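You operate a simulated robot arm through the tools that you are given. There is no shell and no other tool.

The job below is to be done with a simulated robot arm. You get a single attempt, and the scene is never put back.

Task
Bend strip B35 to about 60 degrees on the angle gauge, then let the ram up.
Fine: leave the strip in the die and the slide in.

Only the result counts: the job must be done as asked and must still hold three seconds after the hand-in. Knocking over, shifting, dropping, spilling or breaking anything else fails it.

Robot
A 6-joint arm with a fingered hand, fixed in place. Base frame: the origin is on the floor under the middle of its stand, x ahead of it, y to its left, z up; the work surface is at about z = 85. Readings come in cm, rad, newtons and seconds.
With the tool pointing down near the work surface it reaches from about 30 to 92 cm from the base axis. Its first joint turns from -2.897 to 2.897 rad. Payload 5 kg.
The tool frame sits at the grasp point between the pads (the TCP): z along the fingers, y along the line on which they close. The tips reach 3.7 cm beyond it. The gripper opens to 12.4 cm; its body begins 4.3 cm behind the TCP. The gripper is a hand of 3 fingers: y runs from the thumb to the fingers, the wrist lies at [-2.1, -12.5, -21.5] in the tool frame.
Orientation is that of the tool frame in the base frame, as [roll, pitch, yaw] about the fixed x, y, z axes, in that order (R = Rz(yaw) Ry(pitch) Rx(roll)). With the fingers straight down and the wrist toward the robot, the tool's x, y and z point along [0, 1, 0], [1, 0, 0] and [0, 0, -1] of the base frame.

Tools
- The arm moves only by the tool drive_tool. Its argument "increments" is a list of rows, each an object (a shift or turn left out is 0) with "translation": the shift along the tool's x, y, z in units of 30 mm (1.0 is 30 mm), a list of three; "rotation": the turn, a rotation vector about the tool's x, y, z in units of 5 degrees (1.0 is 5 degrees), a list of three. In form: [{"translation": [dx, dy, dz], "rotation": [rx, ry, rz]}, ...]. A call has 1 to 20 rows; each row shifts and turns the commanded pose from where the row before left it, along the tool's axes as they then stand. A call with a number of a shift or a turn outside -1 to 1 is refused whole. Rows are played at 5 a second. More than 5 cm and 0.15 rad between two rows, and nothing of the call is played. Where a pose cannot be reached the arm comes as near as it can. A force on the tool above 70 N (or 10 N above the force at the start of the call, whichever is more), or a blocked arm, ends the call early, and 0.2 s more pass. In this call time passes only in rows, and 0.2 s behind the last. It gives the time, the measured TCP pose, the force on the tool (base axes), the opening and the grip force at its end, in the units of the frame above (readings bear some noise), with the torque about the TCP (base axes, N m) and any sound that the robot's microphone picked up, and new pictures: "pictures" is both (left out), scene, wrist or none.
- Cameras (640 x 400 px; columns grow to the right, rows downward): "scene" is fixed at [22.04, 49.87, 142.09]; the picture's right is [-0.97, -0.24, 0.00], its down [-0.06, 0.24, -0.97] and it looks along [0.24, -0.94, -0.25] (base axes); focal length 309 px, centre (320, 200). "wrist" rides on the gripper at [7.3, -10.4, -15.3] in the tool frame; the picture's right is [-0.83, 0.26, -0.49], its down [-0.51, -0.72, 0.47] and it looks along [-0.23, 0.64, 0.73] (tool axes); focal length 243 px, centre (320, 200). There is no depth. A picture from a camera that has moved, and an enlarged one, comes with that camera's place and axes in the base frame and with its lens.
- move_fingers(index, middle, thumb_bend, thumb_turn): sets how far each is bent, from 0 (flat) to 100 (curled in); at 30 the hand is open as for a grip, at 70 the pads meet at the TCP. One left out holds its place. A second passes; each finger stops where it meets its share of the squeeze, and holds until it gets a number again. It is the only way to open and close the hand. It gives what a move gives, with no picture; readings hold the bend of each and the force on the fingers (four entries, about 0 where the hand has none), thumb and palm. thumb_turn goes from beside the hand (0) to across from the fingers (100), as for a grip.
- inspect(camera, box): a new picture of the part [left, top, right, bottom] of that camera's present view, enlarged. It takes no simulated time.
- job_done(): hands the job in; it is judged then, once.

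Places have to be worked out from the pictures, the camera data and where the tool is seen. Open the gripper and draw the arm clear of the work before you hand the job in, unless the task says otherwise.

The tools are called after "Request:" as a command line: name --argument value ..., lists and objects as JSON in quotes. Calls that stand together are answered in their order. drive_tool: Moves the arm, as the interface text tells. Its arguments: {"type":"object","properties":{"increments":{"type":"array","items":{"type":"object","properties":{"translation":{"type":"array","items":{"type":"number"}},"rotation":{"type":"array","items":{"type":"number"}}}}},"pictures":{"type":"string","enum":["both","scene","wrist","none"]}},"required":["increments"]} The other tools are called the same way: move_fingers (index, middle, thumb_bend, thumb_turn) moves the fingers one by one; inspect (camera, box) takes an enlarged picture of a part of a camera's view; job_done () hands the job in.

At the start:

```text
clock: 0.0
position: [5.41, -74.09, 131.89]
orientation: [-3.14, 0.001, 1.573]
wrist_force: [-0.1, -0.9, 0.2]
wrist_torque: [0.04, 0.02, 0.02]
width: 12.36
gripper_force: 0.2
shape: jaw
bend: [30.0, 30.0, 30.0, 98.0]
finger forces: [0.0, 0.1, 0.0, 0.1, 0.1, 0.1]
```

scene: 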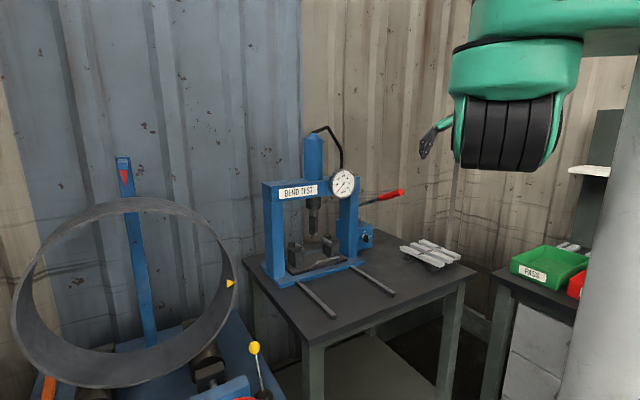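
wrist: 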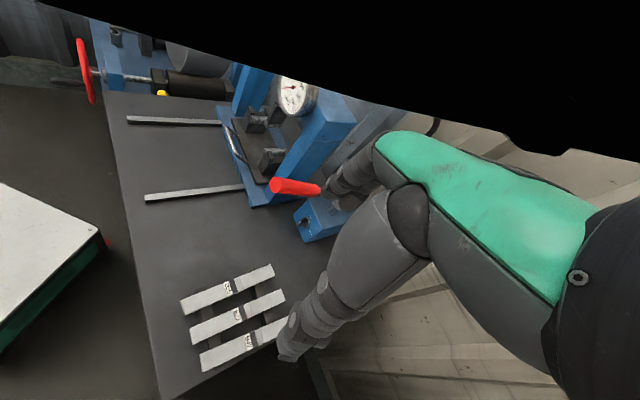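

I start by looking closer at the press, the strips and the gauge before moving anything.

Request:
inspect --camera "scene" --box '[240, 120, 420, 320]'

Request:
inspect --camera "scene" --box '[380, 220, 480, 290]'

Request:
inspect --camera "wrist" --box '[100, 60, 420, 260]'

Request:
inspect --camera "wrist" --box '[160, 250, 320, 390]'

```text
2.00 times, centred on (330, 220) of scene
camera zoom: at [22.04, 49.87, 142.09], right [-0.97, -0.24, 0.0], down [-0.06, 0.24, -0.97], along [0.24, -0.94, -0.25], focal length 618 px, centre (300, 160)
```

zoom: 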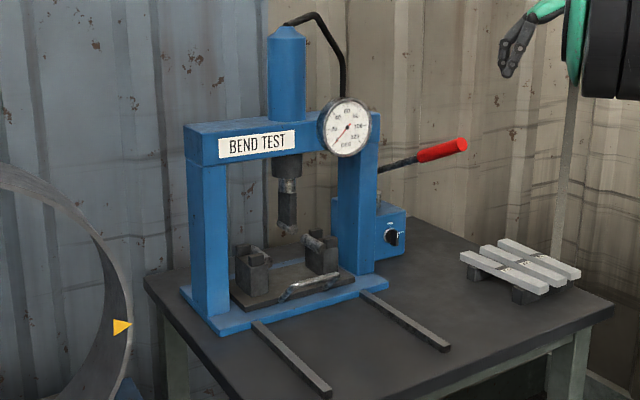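

```text
5.71 times, centred on (430, 255) of scene
camera zoom: at [22.04, 49.87, 142.09], right [-0.97, -0.24, 0.0], down [-0.06, 0.24, -0.97], along [0.24, -0.94, -0.25], focal length 1765 px, centre (-309, -114)
```

zoom: 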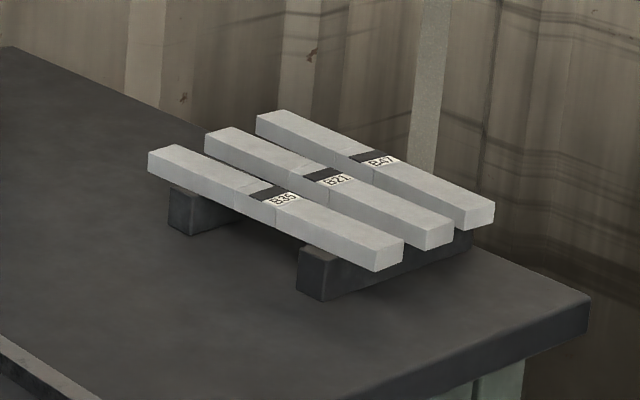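

```text
2.00 times, centred on (260, 160) of wrist
camera zoom: at [-5.09, -66.94, 147.18], right [0.26, -0.83, 0.49], down [-0.72, -0.51, -0.47], along [0.64, -0.23, -0.73], focal length 485 px, centre (440, 280)
```

zoom: 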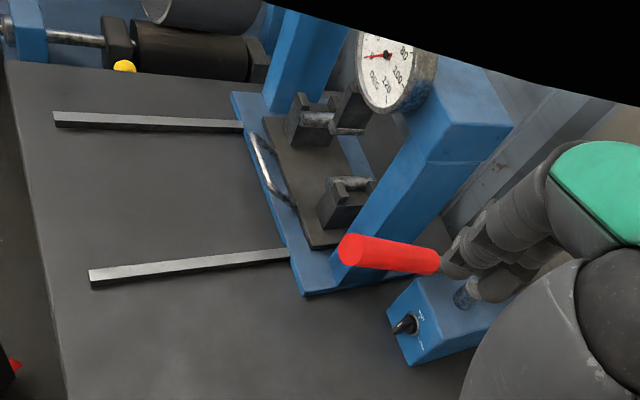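

```text
2.86 times, centred on (240, 320) of wrist
camera zoom: at [-5.09, -66.94, 147.18], right [0.26, -0.83, 0.49], down [-0.72, -0.51, -0.47], along [0.64, -0.23, -0.73], focal length 693 px, centre (549, -143)
```

zoom: 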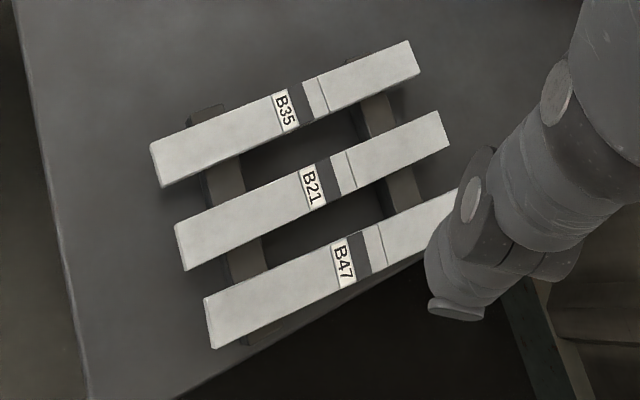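

I'll zoom in more on the pump valve, the dial, the die and its handle to learn how they work.

Request:
inspect --camera "scene" --box '[340, 210, 388, 240]'

Request:
inspect --camera "scene" --box '[324, 160, 364, 200]'

Request:
inspect --camera "scene" --box '[260, 190, 370, 290]'

Request:
inspect --camera "wrist" --box '[270, 180, 360, 250]'

Request:
inspect --camera "wrist" --box '[210, 70, 330, 200]'

```text
13.33 times, centred on (364, 225) of scene
camera zoom: at [22.04, 49.87, 142.09], right [-0.97, -0.24, 0.0], down [-0.06, 0.24, -0.97], along [0.24, -0.94, -0.25], focal length 4119 px, centre (-267, -133)
```

zoom: 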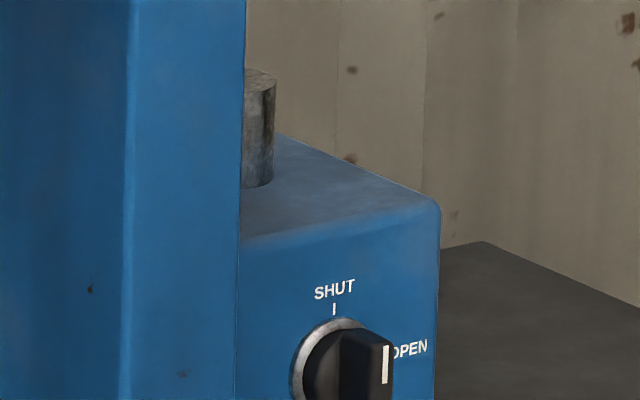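

```text
10.00 times, centred on (344, 180) of scene
camera zoom: at [22.04, 49.87, 142.09], right [-0.97, -0.24, 0.0], down [-0.06, 0.24, -0.97], along [0.24, -0.94, -0.25], focal length 3090 px, centre (80, 400)
```

zoom: 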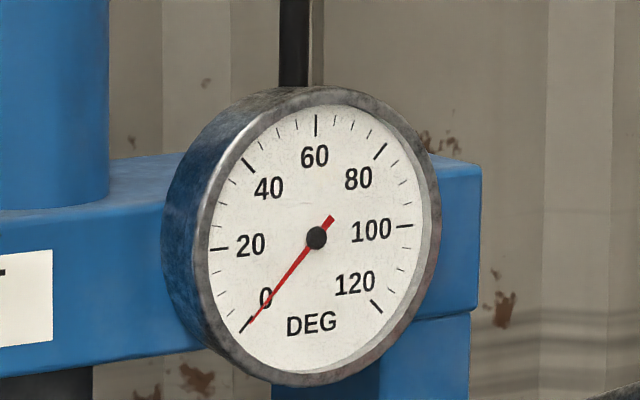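

```text
4.00 times, centred on (315, 240) of scene
camera zoom: at [22.04, 49.87, 142.09], right [-0.97, -0.24, 0.0], down [-0.06, 0.24, -0.97], along [0.24, -0.94, -0.25], focal length 1236 px, centre (340, 40)
```

zoom: 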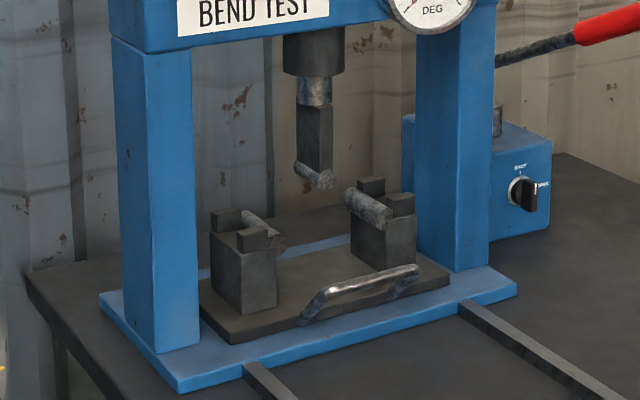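

```text
5.71 times, centred on (315, 215) of wrist
camera zoom: at [-5.09, -66.94, 147.18], right [0.26, -0.83, 0.49], down [-0.72, -0.51, -0.47], along [0.64, -0.23, -0.73], focal length 1386 px, centre (349, 114)
```

zoom: 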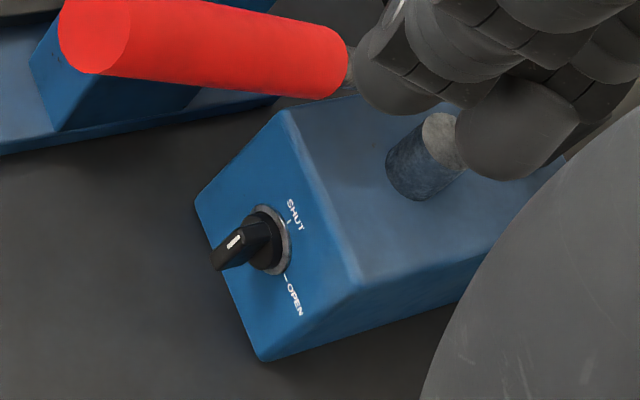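

```text
3.08 times, centred on (270, 135) of wrist
camera zoom: at [-5.09, -66.94, 147.18], right [0.26, -0.83, 0.49], down [-0.72, -0.51, -0.47], along [0.64, -0.23, -0.73], focal length 746 px, centre (474, 400)
```

zoom: 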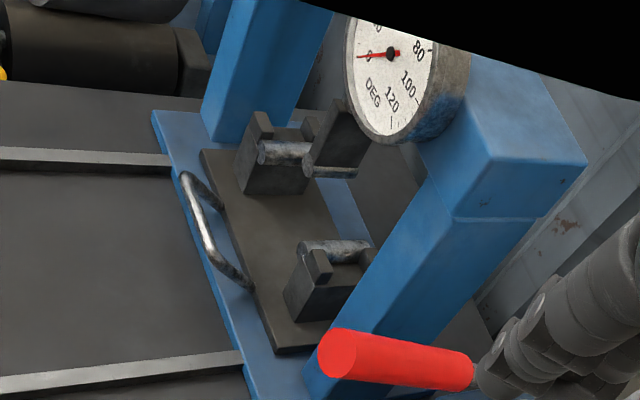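

The valve has SHUT (up) and OPEN (right) marks; I need a clearer view of its present setting.

Request:
inspect --camera "scene" --box '[352, 226, 380, 252]'

Request:
inspect --camera "wrist" --box '[290, 205, 325, 235]'

Request:
inspect --camera "scene" --box '[405, 90, 475, 170]'

```text
15.38 times, centred on (366, 239) of scene
camera zoom: at [22.04, 49.87, 142.09], right [-0.97, -0.24, 0.0], down [-0.06, 0.24, -0.97], along [0.24, -0.94, -0.25], focal length 4753 px, centre (-388, -400)
```

zoom: 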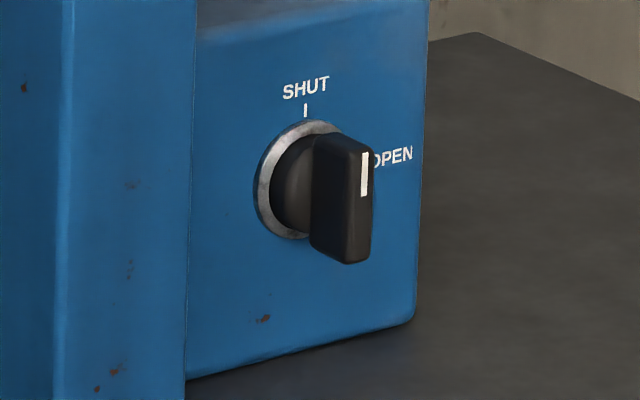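

```text
13.33 times, centred on (308, 220) of wrist
camera zoom: at [-5.09, -66.94, 147.18], right [0.26, -0.83, 0.49], down [-0.72, -0.51, -0.47], along [0.64, -0.23, -0.73], focal length 3235 px, centre (487, -67)
```

zoom: 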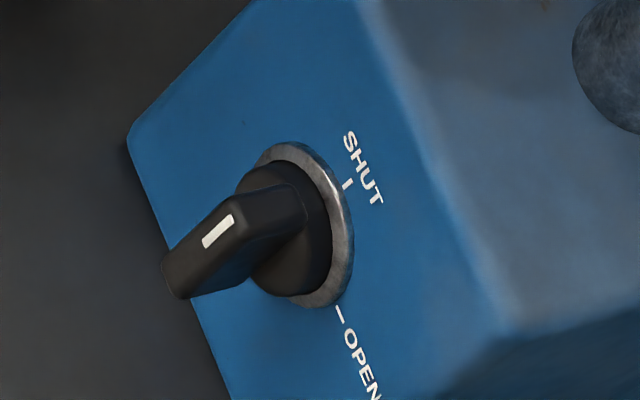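

```text
5.00 times, centred on (440, 130) of scene
camera zoom: at [22.04, 49.87, 142.09], right [-0.97, -0.24, 0.0], down [-0.06, 0.24, -0.97], along [0.24, -0.94, -0.25], focal length 1545 px, centre (-280, 550)
```

zoom: 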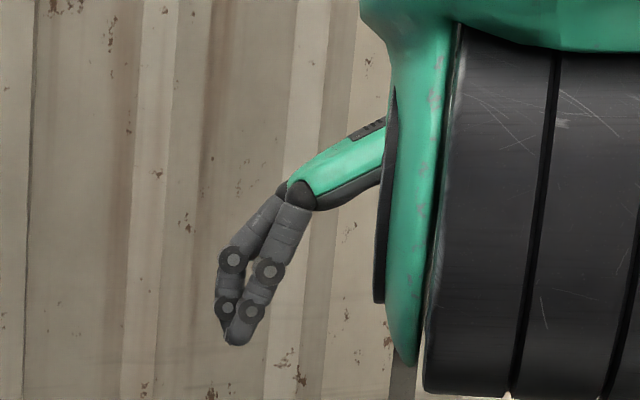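

The valve knob's mark points up to SHUT, the gauge reads 0, and B35 is the rack strip nearest the press. The die sits on a slide with a D-handle. I'll turn the hand 46° so that it closes across the strip, moving over B35 to look from nearer.

Request:
drive_tool --increments '[{"rotation": [0, 0, -1]}, {"rotation": [0, 0, -1]}, {"rotation": [0, 0, -1]}, {"rotation": [0, 0, -1]}, {"rotation": [0, 0, -1]}, {"rotation": [0, 0, -1]}, {"rotation": [0, 0, -1]}, {"rotation": [0, 0, -1]}, {"rotation": [0, 0, -1]}, {"rotation": [0, 0, -0.2]}]'

```text
clock: 2.2
position: [5.75, -70.28, 131.2]
orientation: [-3.136, 0.011, 1.932]
wrist_force: [-0.2, -0.1, 0.3]
wrist_torque: [0.0, 0.04, 0.03]
width: 12.37
gripper_force: 0.0
shape: jaw
bend: [30.0, 30.0, 30.0, 98.0]
finger forces: [0.0, 0.1, 0.0, 0.1, 0.0, 0.0]
out of reach, approached as far as the arm can: row 1, 2, 3, 4, 5, 6, 7, 8, 9
camera wrist: at [-6.48, -67.14, 146.49], right [0.54, -0.68, 0.5], down [-0.5, -0.74, -0.46], along [0.68, 0.0, -0.73], focal length 243 px, centre (320, 200)
```

scene: 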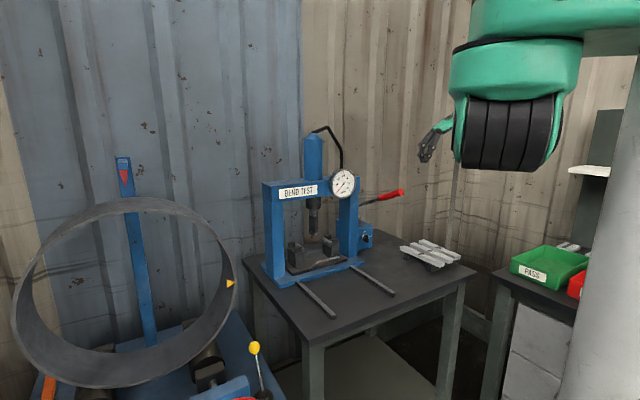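
wrist: 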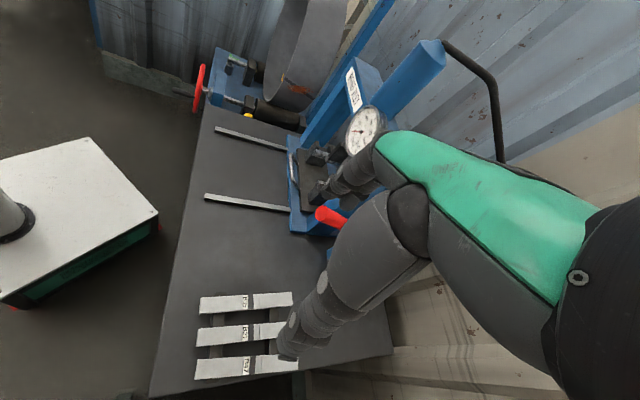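

At this height the full turn was out of reach, so the hand stopped at a yaw of about 111°. I'll do the slide first: turn the hand so its closing line points into the press, and look from the front.

Request:
drive_tool --increments '[{"rotation": [0, 0, 1]}, {"rotation": [0, 0, 1]}, {"rotation": [0, 0, 1]}, {"rotation": [0, 0, 1]}, {"rotation": [0, 0, 1]}, {"rotation": [0, 0, 1]}, {"rotation": [0, 0, 1]}, {"rotation": [0, 0, 1]}, {"rotation": [0, 0, 1]}]' --pictures "none"

```text
clock: 4.2
position: [4.14, -78.78, 132.36]
orientation: [-3.14, 0.002, 1.152]
wrist_force: [0.1, -0.3, -0.3]
wrist_torque: [-0.02, 0.0, 0.0]
width: 12.36
gripper_force: 0.0
shape: jaw
bend: [30.0, 30.0, 30.0, 98.0]
finger forces: [0.0, 0.0, 0.0, 0.0, 0.0, 0.0]
out of reach, approached as far as the arm can: row 1, 2, 3, 4, 5, 6, 7, 8, 9
```

The pose restarts from the measured one, so I'll first draw back toward the base, out of the reach limit, then finish turning to yaw 46°.

Request:
drive_tool --increments '[{"translation": [1, 0, 0]}, {"translation": [1, 0, 0]}, {"translation": [1, 0, 0]}, {"translation": [1, 0, 0]}, {"translation": [1, 0, 0]}, {"translation": [1, 0, 0]}, {"translation": [1, 0, 0]}, {"translation": [1, 0, 0]}, {"translation": [1, 0, 0]}, {"translation": [1, 0, 0]}, {"rotation": [0, 0, 1]}, {"rotation": [0, 0, 1]}, {"rotation": [0, 0, 1]}, {"rotation": [0, 0, 1]}]'

```text
clock: 7.2
position: [8.33, -83.21, 136.69]
orientation: [3.141, 0.002, 0.799]
wrist_force: [-0.3, 0.4, -0.2]
wrist_torque: [0.0, 0.06, -0.02]
width: 12.37
gripper_force: 0.0
shape: jaw
bend: [30.0, 30.0, 30.0, 98.0]
finger forces: [0.0, 0.0, 0.0, 0.0, 0.0, 0.0]
out of reach, approached as far as the arm can: row 1, 2, 3, 4, 5, 6, 7, 8, 9, 10, 11, 12, 13, 14
camera wrist: at [5.89, -70.72, 151.97], right [-0.39, -0.78, 0.49], down [-0.87, 0.14, -0.47], along [0.3, -0.61, -0.73], focal length 243 px, centre (320, 200)
```

scene: 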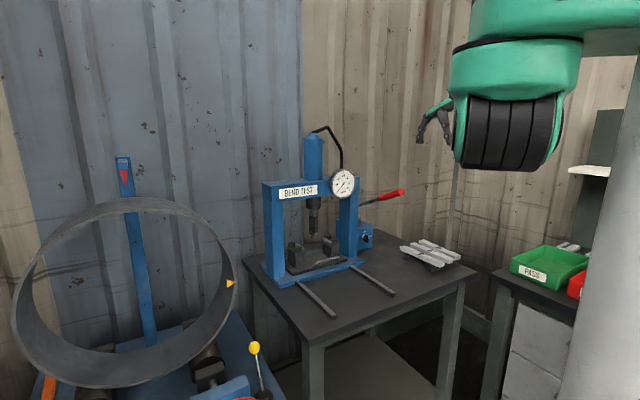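
wrist: 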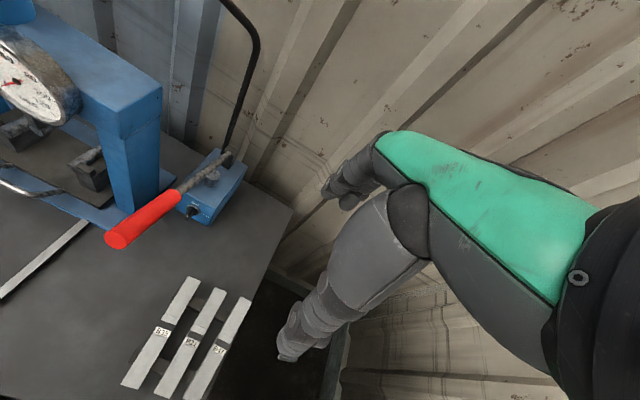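

The arm seems stretched out at its limit: the hand turned but the wrist stayed in place. I'll try small test steps (down, then sideways) to see which directions are free.

Request:
drive_tool --increments '[{"translation": [0, 0, 0.5]}]' --pictures "none"

Request:
drive_tool --increments '[{"translation": [0, 0, 1]}, {"translation": [0, 0, 1]}]' --pictures "none"

```text
clock: 7.6
position: [8.27, -83.4, 135.05]
orientation: [3.141, 0.001, 0.803]
wrist_force: [0.7, 1.2, 0.1]
wrist_torque: [-0.06, 0.02, -0.02]
width: 12.38
gripper_force: 0.1
shape: jaw
bend: [30.0, 30.0, 30.0, 98.0]
finger forces: [0.0, 0.0, 0.0, 0.0, 0.1, 0.0]
out of reach, approached as far as the arm can: row 1
```

```text
clock: 8.2
position: [8.13, -84.37, 129.2]
orientation: [3.14, 0.002, 0.801]
wrist_force: [0.1, -0.1, 0.0]
wrist_torque: [-0.02, 0.04, 0.0]
width: 12.38
gripper_force: 0.1
shape: jaw
bend: [30.0, 30.0, 30.0, 98.0]
finger forces: [0.0, 0.0, 0.0, 0.1, 0.0, 0.0]
out of reach, approached as far as the arm can: row 1
```

Downward motion works and brings it back into reach. I'll go down a little more, then test moving inward toward the base.

Request:
drive_tool --increments '[{"translation": [0, 0, 1]}, {"translation": [0, -0.5, 0]}, {"translation": [0, -1, 0]}, {"translation": [0, -1, 0]}]' --pictures "none"

```text
clock: 9.2
position: [1.91, -83.46, 126.56]
orientation: [3.139, 0.001, 0.803]
wrist_force: [0.3, 0.4, 0.3]
wrist_torque: [0.04, -0.01, 0.0]
width: 12.35
gripper_force: 0.1
shape: jaw
bend: [30.0, 30.0, 30.0, 98.0]
finger forces: [0.0, 0.0, 0.1, 0.0, 0.0, 0.0]
out of reach, approached as far as the arm can: row 1, 2, 3, 4
```

Sideways motion followed but the inward (radial) part did not. I'll try a purely radial pull toward the base, to break out of the stretched elbow.

Request:
drive_tool --increments '[{"translation": [0.72, -0.69, 0]}, {"translation": [0.72, -0.69, 0]}, {"translation": [0.72, -0.69, 0]}, {"translation": [0.72, -0.69, 0]}, {"translation": [0.72, -0.69, 0]}]' --pictures "scene"

```text
clock: 10.4
position: [0.36, -83.13, 127.33]
orientation: [3.141, 0.002, 0.804]
wrist_force: [0.0, -0.3, 0.3]
wrist_torque: [-0.01, 0.03, 0.0]
width: 12.34
gripper_force: 0.0
shape: jaw
bend: [30.0, 30.0, 30.0, 98.0]
finger forces: [0.0, 0.1, 0.0, 0.1, 0.1, 0.0]
out of reach, approached as far as the arm can: row 1, 2, 3, 4, 5
```

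scene: 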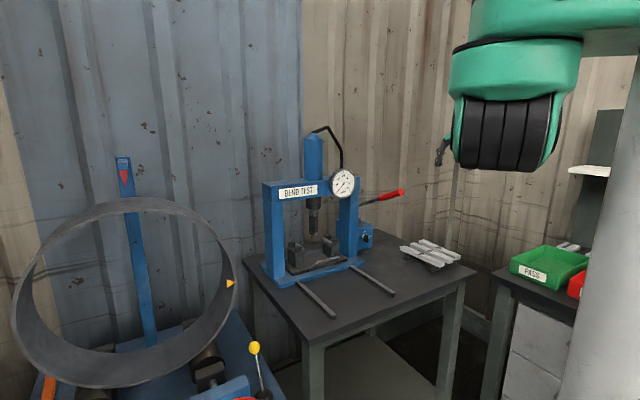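

Progress inward is tiny near the stretched pose; a longer inward command in free air at this height (z≈127) should break it loose. Nothing is in that path.

Request:
drive_tool --increments '[{"translation": [0.72, -0.69, 0]}, {"translation": [0.72, -0.69, 0]}, {"translation": [0.72, -0.69, 0]}, {"translation": [0.72, -0.69, 0]}, {"translation": [0.72, -0.69, 0]}, {"translation": [0.72, -0.69, 0]}, {"translation": [0.72, -0.69, 0]}, {"translation": [0.72, -0.69, 0]}, {"translation": [0.72, -0.69, 0]}, {"translation": [0.72, -0.69, 0]}]' --pictures "scene"

```text
clock: 12.6
position: [-4.95, -81.49, 129.41]
orientation: [-3.141, 0.002, 0.802]
wrist_force: [0.3, 0.2, 0.3]
wrist_torque: [0.0, -0.01, 0.0]
width: 12.38
gripper_force: 0.0
shape: jaw
bend: [30.0, 30.0, 30.0, 98.0]
finger forces: [0.0, 0.1, 0.0, 0.1, 0.0, 0.1]
out of reach, approached as far as the arm can: row 1, 2, 3, 4, 5, 6, 7, 8, 9, 10
```

scene: 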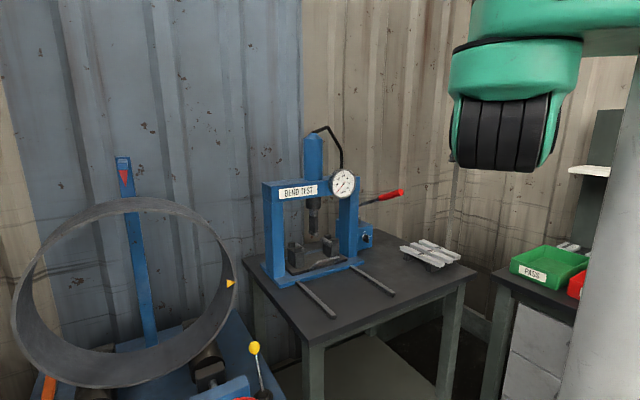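

Still little inward motion. I'll test pure downward travel (clear of everything, ends at z≈114) to see whether the arm becomes free at a lower height.

Request:
drive_tool --increments '[{"translation": [0, 0, 1]}, {"translation": [0, 0, 1]}, {"translation": [0, 0, 1]}, {"translation": [0, 0, 1]}]' --pictures "both"

```text
clock: 13.6
position: [-5.37, -81.85, 117.45]
orientation: [-3.142, 0.003, 0.803]
wrist_force: [0.1, 0.3, 0.8]
wrist_torque: [0.03, 0.03, -0.02]
width: 12.39
gripper_force: 0.1
shape: jaw
bend: [30.0, 30.0, 30.0, 98.0]
finger forces: [0.0, 0.0, 0.0, 0.0, 0.1, 0.0]
out of reach, approached as far as the arm can: row 1
camera wrist: at [-7.83, -69.45, 132.79], right [-0.39, -0.78, 0.49], down [-0.87, 0.13, -0.47], along [0.3, -0.61, -0.73], focal length 243 px, centre (320, 200)
```

scene: 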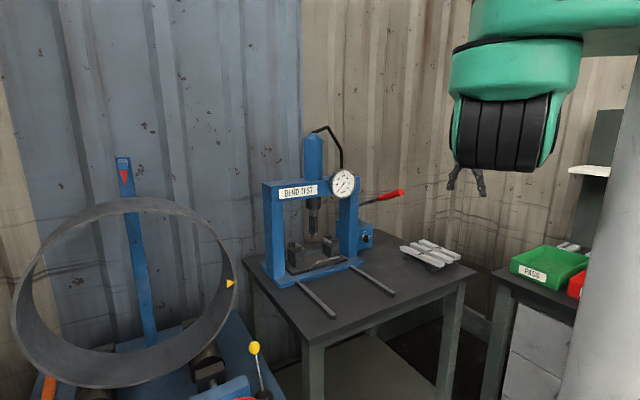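
wrist: 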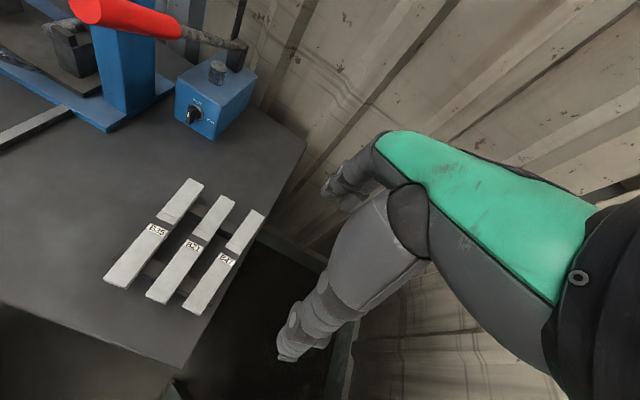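

Down works and is now reported in reach. From here I try inward again.

Request:
drive_tool --increments '[{"translation": [0.72, -0.69, 0]}, {"translation": [0.72, -0.69, 0]}, {"translation": [0.72, -0.69, 0]}]' --pictures "none"

```text
clock: 14.4
position: [-7.08, -81.29, 117.22]
orientation: [3.139, 0.002, 0.804]
wrist_force: [-0.4, 0.4, -0.6]
wrist_torque: [-0.01, -0.01, 0.03]
width: 12.36
gripper_force: 0.0
shape: jaw
bend: [30.0, 30.0, 30.0, 98.0]
finger forces: [0.0, 0.0, 0.1, 0.0, 0.0, 0.1]
out of reach, approached as far as the arm can: row 1, 2, 3
```

Inward gives only a sideways slide. I'll test the +x direction (toward the press side), then outward by a small step, to learn which way is limited.

Request:
drive_tool --increments '[{"translation": [0.695, 0.719, 0]}, {"translation": [0.695, 0.719, 0]}, {"translation": [0.695, 0.719, 0]}]' --pictures "none"

Request:
drive_tool --increments '[{"translation": [-0.36, 0.345, 0]}, {"translation": [-0.36, 0.345, 0]}]' --pictures "none"

```text
clock: 15.2
position: [1.4, -83.74, 117.11]
orientation: [-3.142, 0.002, 0.803]
wrist_force: [0.0, 0.1, -0.3]
wrist_torque: [0.03, -0.03, 0.0]
width: 12.36
gripper_force: 0.0
shape: jaw
bend: [30.0, 30.0, 30.0, 98.0]
finger forces: [0.0, 0.0, 0.0, 0.1, 0.0, 0.1]
out of reach, approached as far as the arm can: row 1, 2, 3
```

```text
clock: 15.8
position: [1.44, -84.03, 117.07]
orientation: [3.14, 0.004, 0.802]
wrist_force: [0.4, -0.4, 0.3]
wrist_torque: [0.03, 0.01, -0.02]
width: 12.4
gripper_force: 0.0
shape: jaw
bend: [30.0, 30.0, 30.0, 98.0]
finger forces: [0.0, 0.1, 0.1, 0.0, 0.0, 0.0]
out of reach, approached as far as the arm can: row 1, 2
```

Radial motion barely responds either way, while vertical, sideways and yaw all work. I'll test small tilts of the hand to see whether a wrist joint is the limit.

Request:
drive_tool --increments '[{"rotation": [1, 0, 0]}, {"rotation": [1, 0, 0]}]' --pictures "none"

Request:
drive_tool --increments '[{"rotation": [0, 1, 0]}, {"rotation": [0, 1, 0]}]' --pictures "none"

```text
clock: 16.4
position: [1.57, -81.6, 116.89]
orientation: [-2.968, 0.003, 0.801]
wrist_force: [0.1, 0.7, 0.0]
wrist_torque: [0.02, -0.01, 0.01]
width: 12.37
gripper_force: 0.0
shape: jaw
bend: [30.0, 30.0, 30.0, 98.0]
finger forces: [0.0, 0.1, 0.1, 0.0, 0.1, 0.0]
out of reach, approached as far as the arm can: row 1, 2
```

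```text
clock: 17.0
position: [1.79, -78.7, 116.94]
orientation: [-2.964, -0.169, 0.77]
wrist_force: [0.1, -0.2, -0.4]
wrist_torque: [0.0, 0.03, -0.02]
width: 12.38
gripper_force: 0.0
shape: jaw
bend: [30.0, 30.0, 30.0, 98.0]
finger forces: [0.0, 0.0, 0.0, 0.0, 0.1, 0.0]
out of reach, approached as far as the arm can: row 1, 2
```

Rotations are followed exactly while the radius of the wrist stays locked: it looks like the elbow sits on the wrong side of its stretched position. I'll undo the tilt, then command well outward and back to flip it over.

Request:
drive_tool --increments '[{"rotation": [0, -1, 0]}, {"rotation": [0, -1, 0]}, {"rotation": [-1, 0, 0]}, {"rotation": [-1, 0, 0]}]' --pictures "none"

Request:
drive_tool --increments '[{"translation": [-0.72, 0.69, 0]}, {"translation": [-0.72, 0.69, 0]}, {"translation": [-0.72, 0.69, 0]}, {"translation": [-0.72, 0.69, 0]}, {"translation": [0.72, -0.69, 0]}, {"translation": [0.72, -0.69, 0]}, {"translation": [0.72, -0.69, 0]}, {"translation": [0.72, -0.69, 0]}, {"translation": [0.72, -0.69, 0]}, {"translation": [0.72, -0.69, 0]}, {"translation": [0.72, -0.69, 0]}]' --pictures "none"

```text
clock: 18.0
position: [0.89, -83.54, 116.83]
orientation: [3.141, 0.003, 0.803]
wrist_force: [0.4, 0.3, 0.2]
wrist_torque: [-0.04, 0.02, 0.04]
width: 12.37
gripper_force: 0.0
shape: jaw
bend: [30.0, 30.0, 30.0, 98.0]
finger forces: [0.0, 0.0, 0.0, 0.0, 0.1, 0.0]
out of reach, approached as far as the arm can: row 1, 2, 3, 4
```

```text
clock: 20.4
position: [-1.47, -82.97, 116.19]
orientation: [-3.141, 0.003, 0.803]
wrist_force: [-0.2, -0.4, -0.2]
wrist_torque: [0.01, 0.02, -0.02]
width: 12.38
gripper_force: 0.1
shape: jaw
bend: [30.0, 30.0, 30.0, 98.0]
finger forces: [0.0, 0.1, 0.0, 0.0, 0.1, 0.1]
out of reach, approached as far as the arm can: row 1, 2, 3, 4, 5, 6, 7, 8, 9, 10, 11
```

No change yet. I'll use a much larger outward command (the arm can't physically go farther, so this is safe) and then test inward.

Request:
drive_tool --increments '[{"translation": [-1, 1, 0]}, {"translation": [-1, 1, 0]}, {"translation": [-1, 1, 0]}, {"translation": [-1, 1, 0]}, {"translation": [-1, 1, 0]}, {"translation": [-1, 1, 0]}, {"translation": [-1, 1, 0]}, {"translation": [-1, 1, 0]}, {"translation": [-1, 1, 0]}, {"translation": [-1, 1, 0]}]' --pictures "none"

Request:
drive_tool --increments '[{"translation": [0.72, -0.69, 0]}, {"translation": [0.72, -0.69, 0]}, {"translation": [0.72, -0.69, 0]}, {"translation": [0.72, -0.69, 0]}]' --pictures "none"

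```text
clock: 22.6
position: [0.44, -83.8, 115.87]
orientation: [3.141, 0.004, 0.8]
wrist_force: [0.7, -0.9, -0.6]
wrist_torque: [0.01, 0.01, -0.04]
width: 12.36
gripper_force: 0.2
shape: jaw
bend: [30.0, 30.0, 30.0, 98.0]
finger forces: [0.0, 0.0, 0.0, 0.1, 0.1, 0.0]
out of reach, approached as far as the arm can: row 1, 2, 3, 4, 5, 6, 7, 8, 9, 10
```

```text
clock: 23.6
position: [0.72, -71.83, 115.78]
orientation: [3.139, 0.003, 0.8]
wrist_force: [1.0, 0.1, -0.1]
wrist_torque: [0.01, 0.02, 0.0]
width: 12.38
gripper_force: 0.1
shape: jaw
bend: [30.0, 30.0, 30.0, 97.0]
finger forces: [0.0, 0.1, 0.1, 0.0, 0.0, 0.1]
```

The elbow flipped back: inward motion now follows exactly. I'll draw back to y≈-46 and then move across in front of the press, keeping clear of the red pump handle.

Request:
drive_tool --increments '[{"translation": [0.717, -0.697, 0]}, {"translation": [0.717, -0.697, 0]}, {"translation": [0.717, -0.697, 0]}, {"translation": [0.717, -0.697, 0]}, {"translation": [0.717, -0.697, 0]}, {"translation": [0.717, -0.697, 0]}, {"translation": [0.717, -0.697, 0]}, {"translation": [0.717, -0.697, 0]}, {"translation": [0.717, -0.697, 0]}, {"translation": [0.697, 0.717, 0]}, {"translation": [0.697, 0.717, 0]}, {"translation": [0.697, 0.717, 0]}, {"translation": [0.697, 0.717, 0]}, {"translation": [0.697, 0.717, 0]}, {"translation": [0.697, 0.717, 0]}, {"translation": [0.697, 0.717, 0]}, {"translation": [0.697, 0.717, 0]}, {"translation": [0.697, 0.717, 0]}, {"translation": [0.697, 0.717, 0]}]' --pictures "both"

```text
clock: 27.6
position: [32.13, -51.49, 107.76]
orientation: [3.141, 0.005, 0.802]
wrist_force: [-0.4, 0.8, -0.4]
wrist_torque: [-0.01, -0.03, 0.0]
width: 12.36
gripper_force: 0.0
shape: jaw
bend: [30.0, 30.0, 30.0, 97.0]
finger forces: [0.1, 0.0, 0.1, 0.0, 0.1, 0.0]
out of reach, approached as far as the arm can: row 4, 5, 6, 7, 8, 9
camera wrist: at [29.57, -39.01, 123.07], right [-0.39, -0.78, 0.5], down [-0.87, 0.14, -0.47], along [0.3, -0.62, -0.73], focal length 243 px, centre (320, 200)
```

scene: 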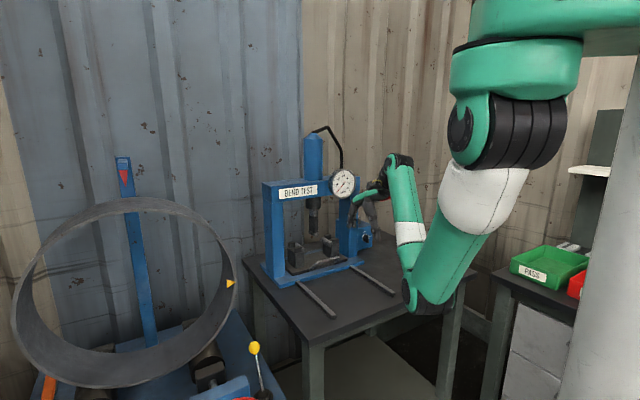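
wrist: 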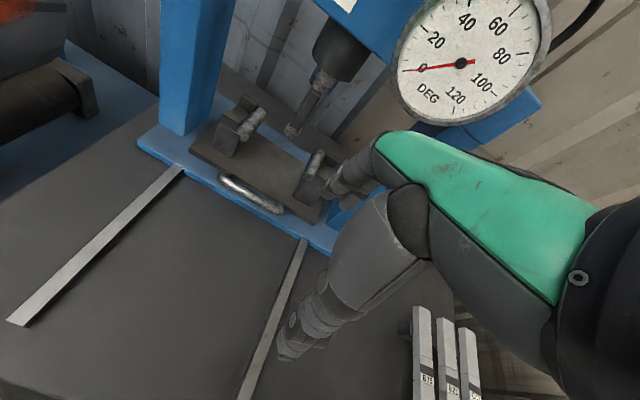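

Now the hand is in front of the press. The arm turns out to hang from above, with its elbow low and in front of the table. I'll take close looks at the die, its handle and the strips from here.

Request:
inspect --camera "wrist" --box '[120, 80, 340, 260]'

Request:
inspect --camera "wrist" --box '[200, 90, 300, 160]'

Request:
inspect --camera "scene" --box '[330, 150, 480, 320]'

```text
2.22 times, centred on (230, 170) of wrist
camera zoom: at [29.57, -39.01, 123.07], right [-0.39, -0.78, 0.5], down [-0.87, 0.14, -0.47], along [0.3, -0.62, -0.73], focal length 539 px, centre (520, 267)
```

zoom: 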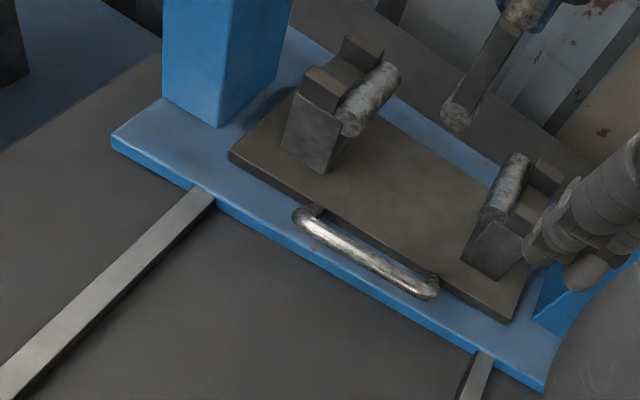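

```text
5.71 times, centred on (250, 125) of wrist
camera zoom: at [29.57, -39.01, 123.07], right [-0.39, -0.78, 0.5], down [-0.87, 0.14, -0.47], along [0.3, -0.62, -0.73], focal length 1386 px, centre (720, 629)
```

zoom: 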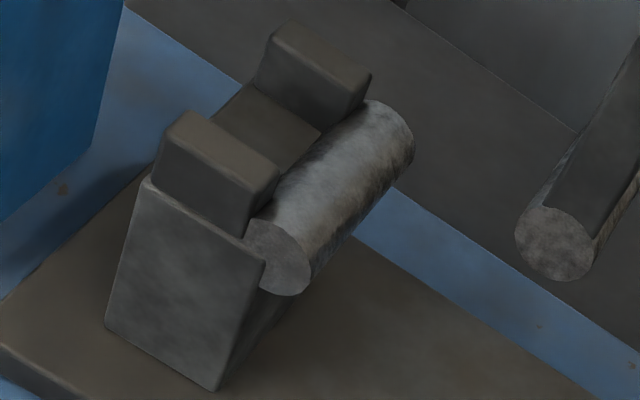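

```text
2.35 times, centred on (405, 235) of scene
camera zoom: at [22.04, 49.87, 142.09], right [-0.97, -0.24, 0.0], down [-0.06, 0.24, -0.97], along [0.24, -0.94, -0.25], focal length 727 px, centre (120, 118)
```

zoom: 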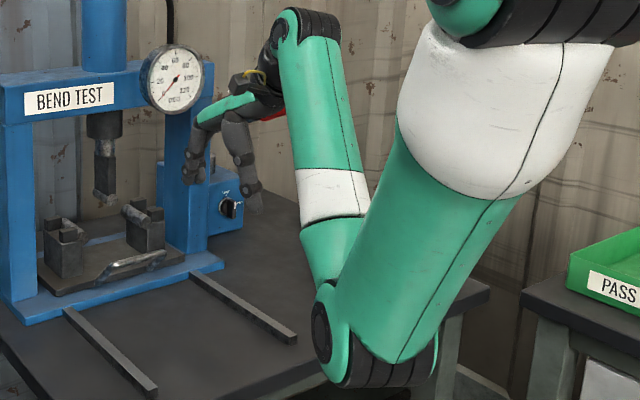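

The handle bar lies at about z≈91, running from (49.2,-50.5) to (42.1,-57.4), centre ≈(45.6,-54.0), so the press is turned 45°. I'll half-close the hand first so the fingers fit around the bar.

Request:
move_fingers --index 50 --middle 50 --thumb_bend 50

Request:
inspect --camera "wrist" --box '[240, 120, 440, 380]'

Request:
inspect --camera "scene" --box '[340, 150, 420, 220]'

```text
clock: 28.6
position: [31.98, -51.48, 107.73]
orientation: [3.139, 0.003, 0.801]
wrist_force: [0.5, 0.0, -0.2]
wrist_torque: [0.0, -0.03, 0.02]
width: 6.84
gripper_force: 0.1
shape: fingers
bend: [50.0, 50.0, 50.0, 97.0]
finger forces: [0.0, 0.1, 0.0, 0.0, 0.0, 0.0]
```

```text
1.54 times, centred on (340, 250) of wrist
camera zoom: at [29.53, -39.02, 123.05], right [-0.39, -0.78, 0.5], down [-0.87, 0.14, -0.47], along [0.3, -0.62, -0.73], focal length 373 px, centre (289, 123)
```

zoom: 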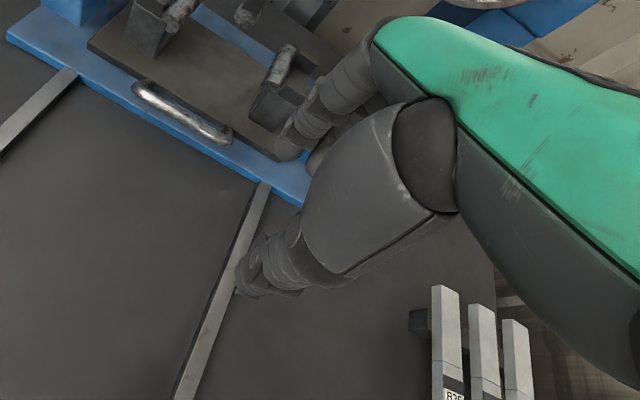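

```text
5.71 times, centred on (380, 185) of scene
camera zoom: at [22.04, 49.87, 142.09], right [-0.97, -0.24, 0.0], down [-0.06, 0.24, -0.97], along [0.24, -0.94, -0.25], focal length 1765 px, centre (-23, 286)
```

zoom: 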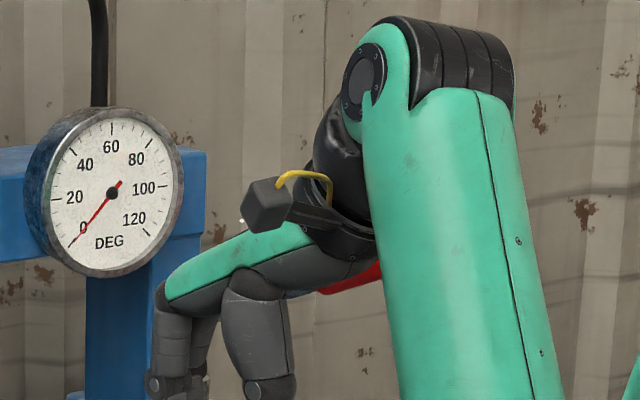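

Opening is now about 6.8 cm. I'll move over the handle bar at this height, square the yaw to 45°, and check before going down.

Request:
drive_tool --increments '[{"translation": [1, 0, 0], "rotation": [0, 0, 0.18]}, {"translation": [1, 0, 0]}, {"translation": [0.55, 0.83, 0]}, {"translation": [0, 1, 0]}, {"translation": [0, 1, 0]}, {"translation": [0, 1, 0]}]' --pictures "both"

```text
clock: 30.0
position: [45.22, -54.01, 107.61]
orientation: [-3.136, 0.003, 0.786]
wrist_force: [-30.7, 32.7, -5.4]
wrist_torque: [-2.06, -2.0, -0.58]
width: 6.83
gripper_force: 21.4
shape: fingers
bend: [50.0, 51.0, 50.0, 97.0]
finger forces: [0.0, 43.5, 0.0, 0.0, 0.0, 0.0]
camera wrist: at [43.09, -41.61, 123.02], right [-0.4, -0.77, 0.49], down [-0.87, 0.15, -0.47], along [0.28, -0.62, -0.73], focal length 243 px, centre (320, 200)
```

scene: 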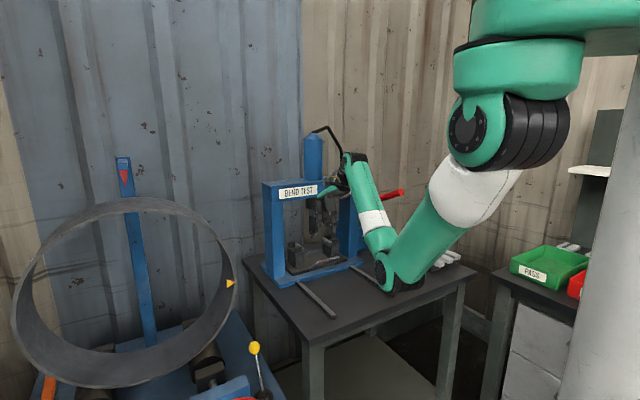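
wrist: 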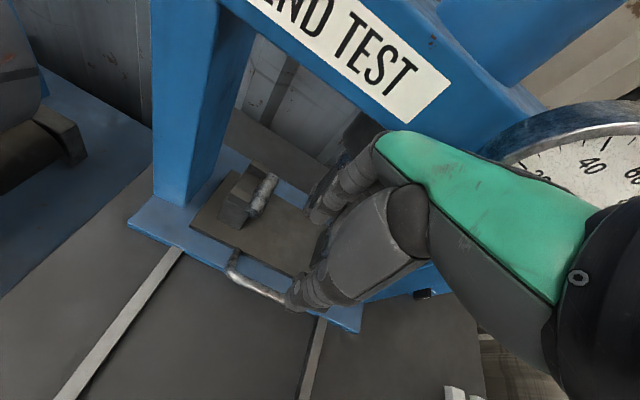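

The middle finger is pressing on the ram (about 45 N), so I back straight off toward the front at once.

Request:
drive_tool --increments '[{"translation": [0, -1, 0]}, {"translation": [0, -0.5, 0]}]' --pictures "both"

Request:
inspect --camera "scene" --box '[250, 130, 410, 300]'

```text
clock: 30.6
position: [42.42, -51.05, 107.93]
orientation: [3.137, 0.005, 0.788]
wrist_force: [0.7, -1.3, 0.0]
wrist_torque: [0.04, 0.04, -0.01]
width: 6.83
gripper_force: 0.1
shape: fingers
bend: [50.0, 50.0, 50.0, 97.0]
finger forces: [0.0, 0.0, 0.0, 0.0, 0.1, 0.1]
camera wrist: at [40.16, -38.48, 123.14], right [-0.4, -0.77, 0.5], down [-0.87, 0.15, -0.47], along [0.29, -0.62, -0.73], focal length 243 px, centre (320, 200)
```

scene: 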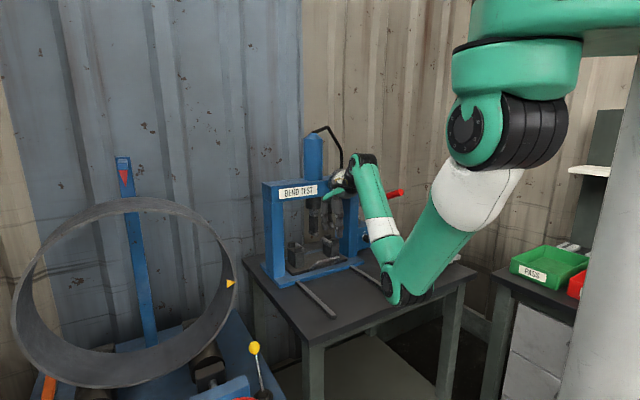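
wrist: 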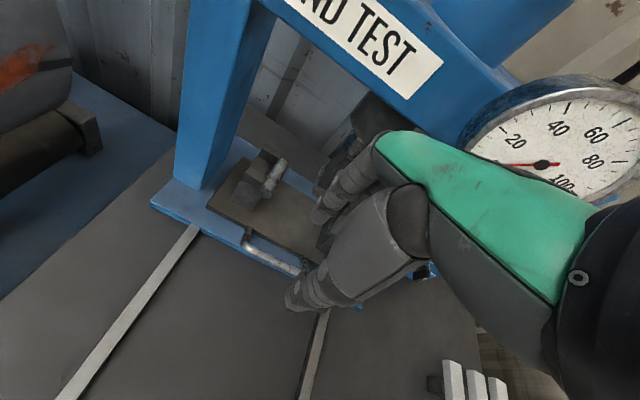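

```text
2.35 times, centred on (330, 215) of scene
camera zoom: at [22.04, 49.87, 142.09], right [-0.97, -0.24, 0.0], down [-0.06, 0.24, -0.97], along [0.24, -0.94, -0.25], focal length 727 px, centre (296, 165)
```

zoom: 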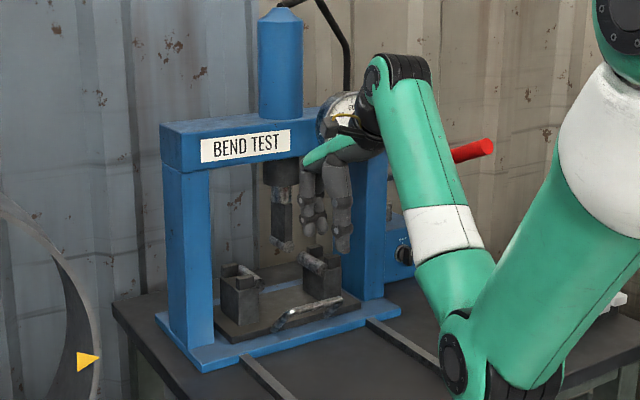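

The press, die and gauge look undisturbed. The bar is about 4.3 cm ahead of the TCP; I'll go down to z≈100 here, step in 2 cm (staying short of the ram), then check.

Request:
drive_tool --increments '[{"translation": [0, 0, 1]}, {"translation": [0, 0, 1]}, {"translation": [0, 0, 0.6]}, {"translation": [0, 0.65, 0]}]' --pictures "both"

Request:
inspect --camera "wrist" --box '[200, 150, 440, 330]'

Request:
inspect --camera "scene" --box '[280, 190, 380, 280]'

```text
clock: 31.6
position: [43.73, -52.39, 99.97]
orientation: [3.138, 0.003, 0.785]
wrist_force: [0.5, 0.0, 0.3]
wrist_torque: [-0.03, 0.01, -0.02]
width: 6.79
gripper_force: 0.1
shape: fingers
bend: [50.0, 50.0, 50.0, 97.0]
finger forces: [0.1, 0.1, 0.0, 0.0, 0.1, 0.0]
camera wrist: at [41.53, -39.94, 115.27], right [-0.4, -0.77, 0.5], down [-0.87, 0.15, -0.47], along [0.29, -0.62, -0.73], focal length 243 px, centre (320, 200)
```

scene: 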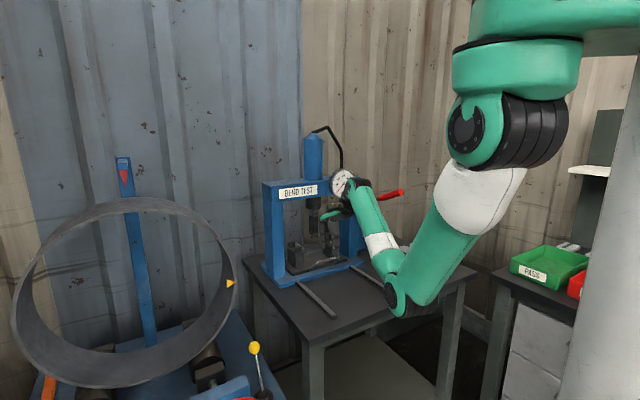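
wrist: 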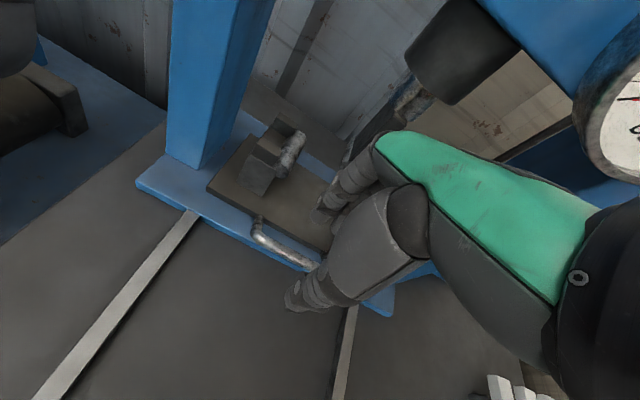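

```text
2.22 times, centred on (320, 240) of wrist
camera zoom: at [41.53, -39.94, 115.27], right [-0.4, -0.77, 0.5], down [-0.87, 0.15, -0.47], along [0.29, -0.62, -0.73], focal length 539 px, centre (320, 111)
```

zoom: 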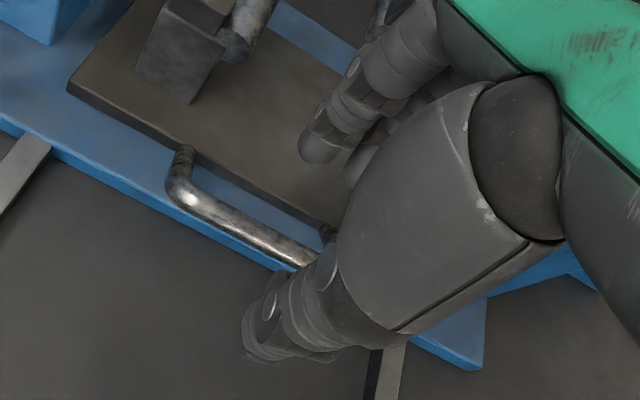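

```text
4.44 times, centred on (330, 235) of scene
camera zoom: at [22.04, 49.87, 142.09], right [-0.97, -0.24, 0.0], down [-0.06, 0.24, -0.97], along [0.24, -0.94, -0.25], focal length 1373 px, centre (276, 44)
```

zoom: 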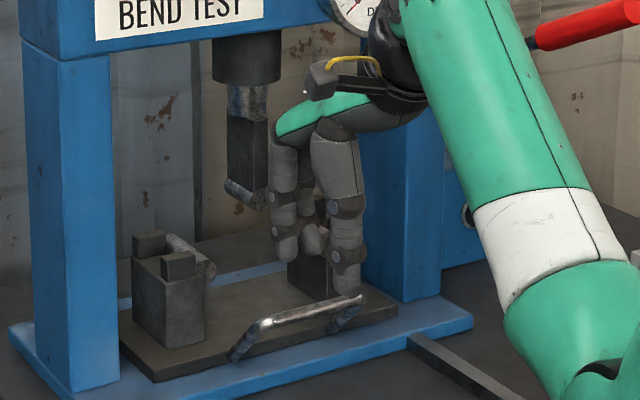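

The bar works out at about z≈92, 1.4 cm ahead of the TCP, so it lies between thumb and fingers. I go straight down to about z=92.7.

Request:
drive_tool --increments '[{"translation": [0, 0, 1]}, {"translation": [0, 0, 1]}, {"translation": [0, 0, 0.4]}]' --pictures "both"

Request:
inspect --camera "wrist" --box '[200, 150, 440, 330]'

Request:
inspect --camera "scene" --box '[280, 200, 380, 290]'

```text
clock: 32.4
position: [43.74, -52.47, 92.85]
orientation: [3.137, 0.004, 0.788]
wrist_force: [-0.4, -0.7, 0.7]
wrist_torque: [0.01, 0.02, -0.03]
width: 6.79
gripper_force: 0.0
shape: fingers
bend: [50.0, 50.0, 50.0, 97.0]
finger forces: [0.1, 0.1, 0.1, 0.1, 0.0, 0.0]
camera wrist: at [41.44, -39.92, 108.1], right [-0.4, -0.77, 0.5], down [-0.87, 0.15, -0.47], along [0.29, -0.62, -0.73], focal length 243 px, centre (320, 200)
```

scene: 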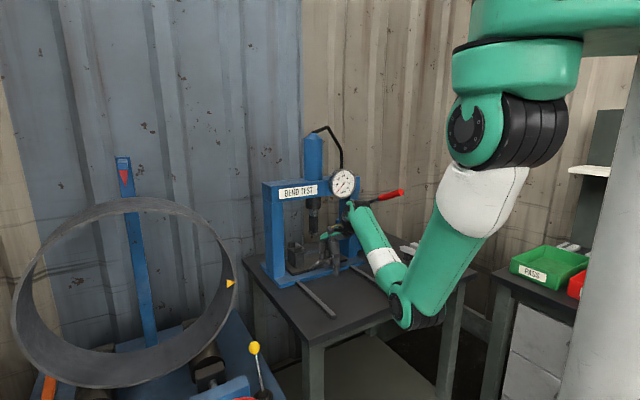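
wrist: 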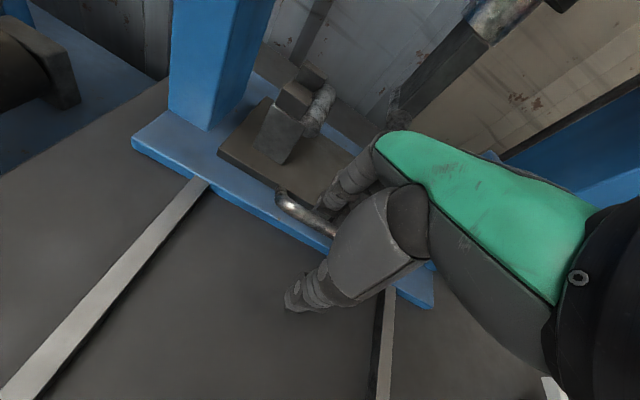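

```text
2.22 times, centred on (320, 240) of wrist
camera zoom: at [41.44, -39.92, 108.1], right [-0.4, -0.77, 0.5], down [-0.87, 0.15, -0.47], along [0.29, -0.62, -0.73], focal length 539 px, centre (320, 111)
```

zoom: 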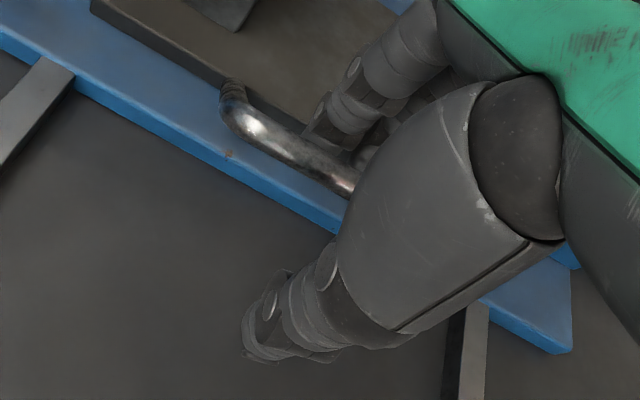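

```text
4.44 times, centred on (330, 245) of scene
camera zoom: at [22.04, 49.87, 142.09], right [-0.97, -0.24, 0.0], down [-0.06, 0.24, -0.97], along [0.24, -0.94, -0.25], focal length 1373 px, centre (276, 0)
```

zoom: 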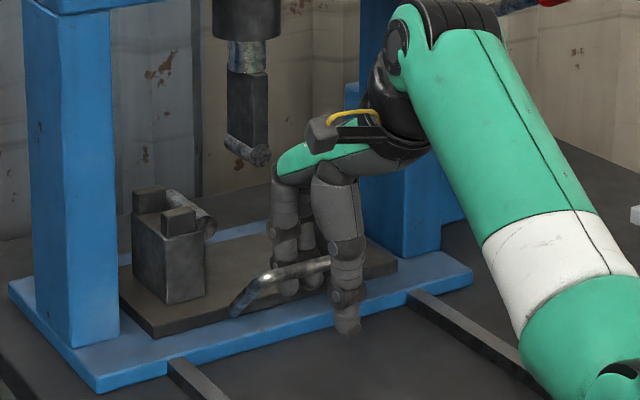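

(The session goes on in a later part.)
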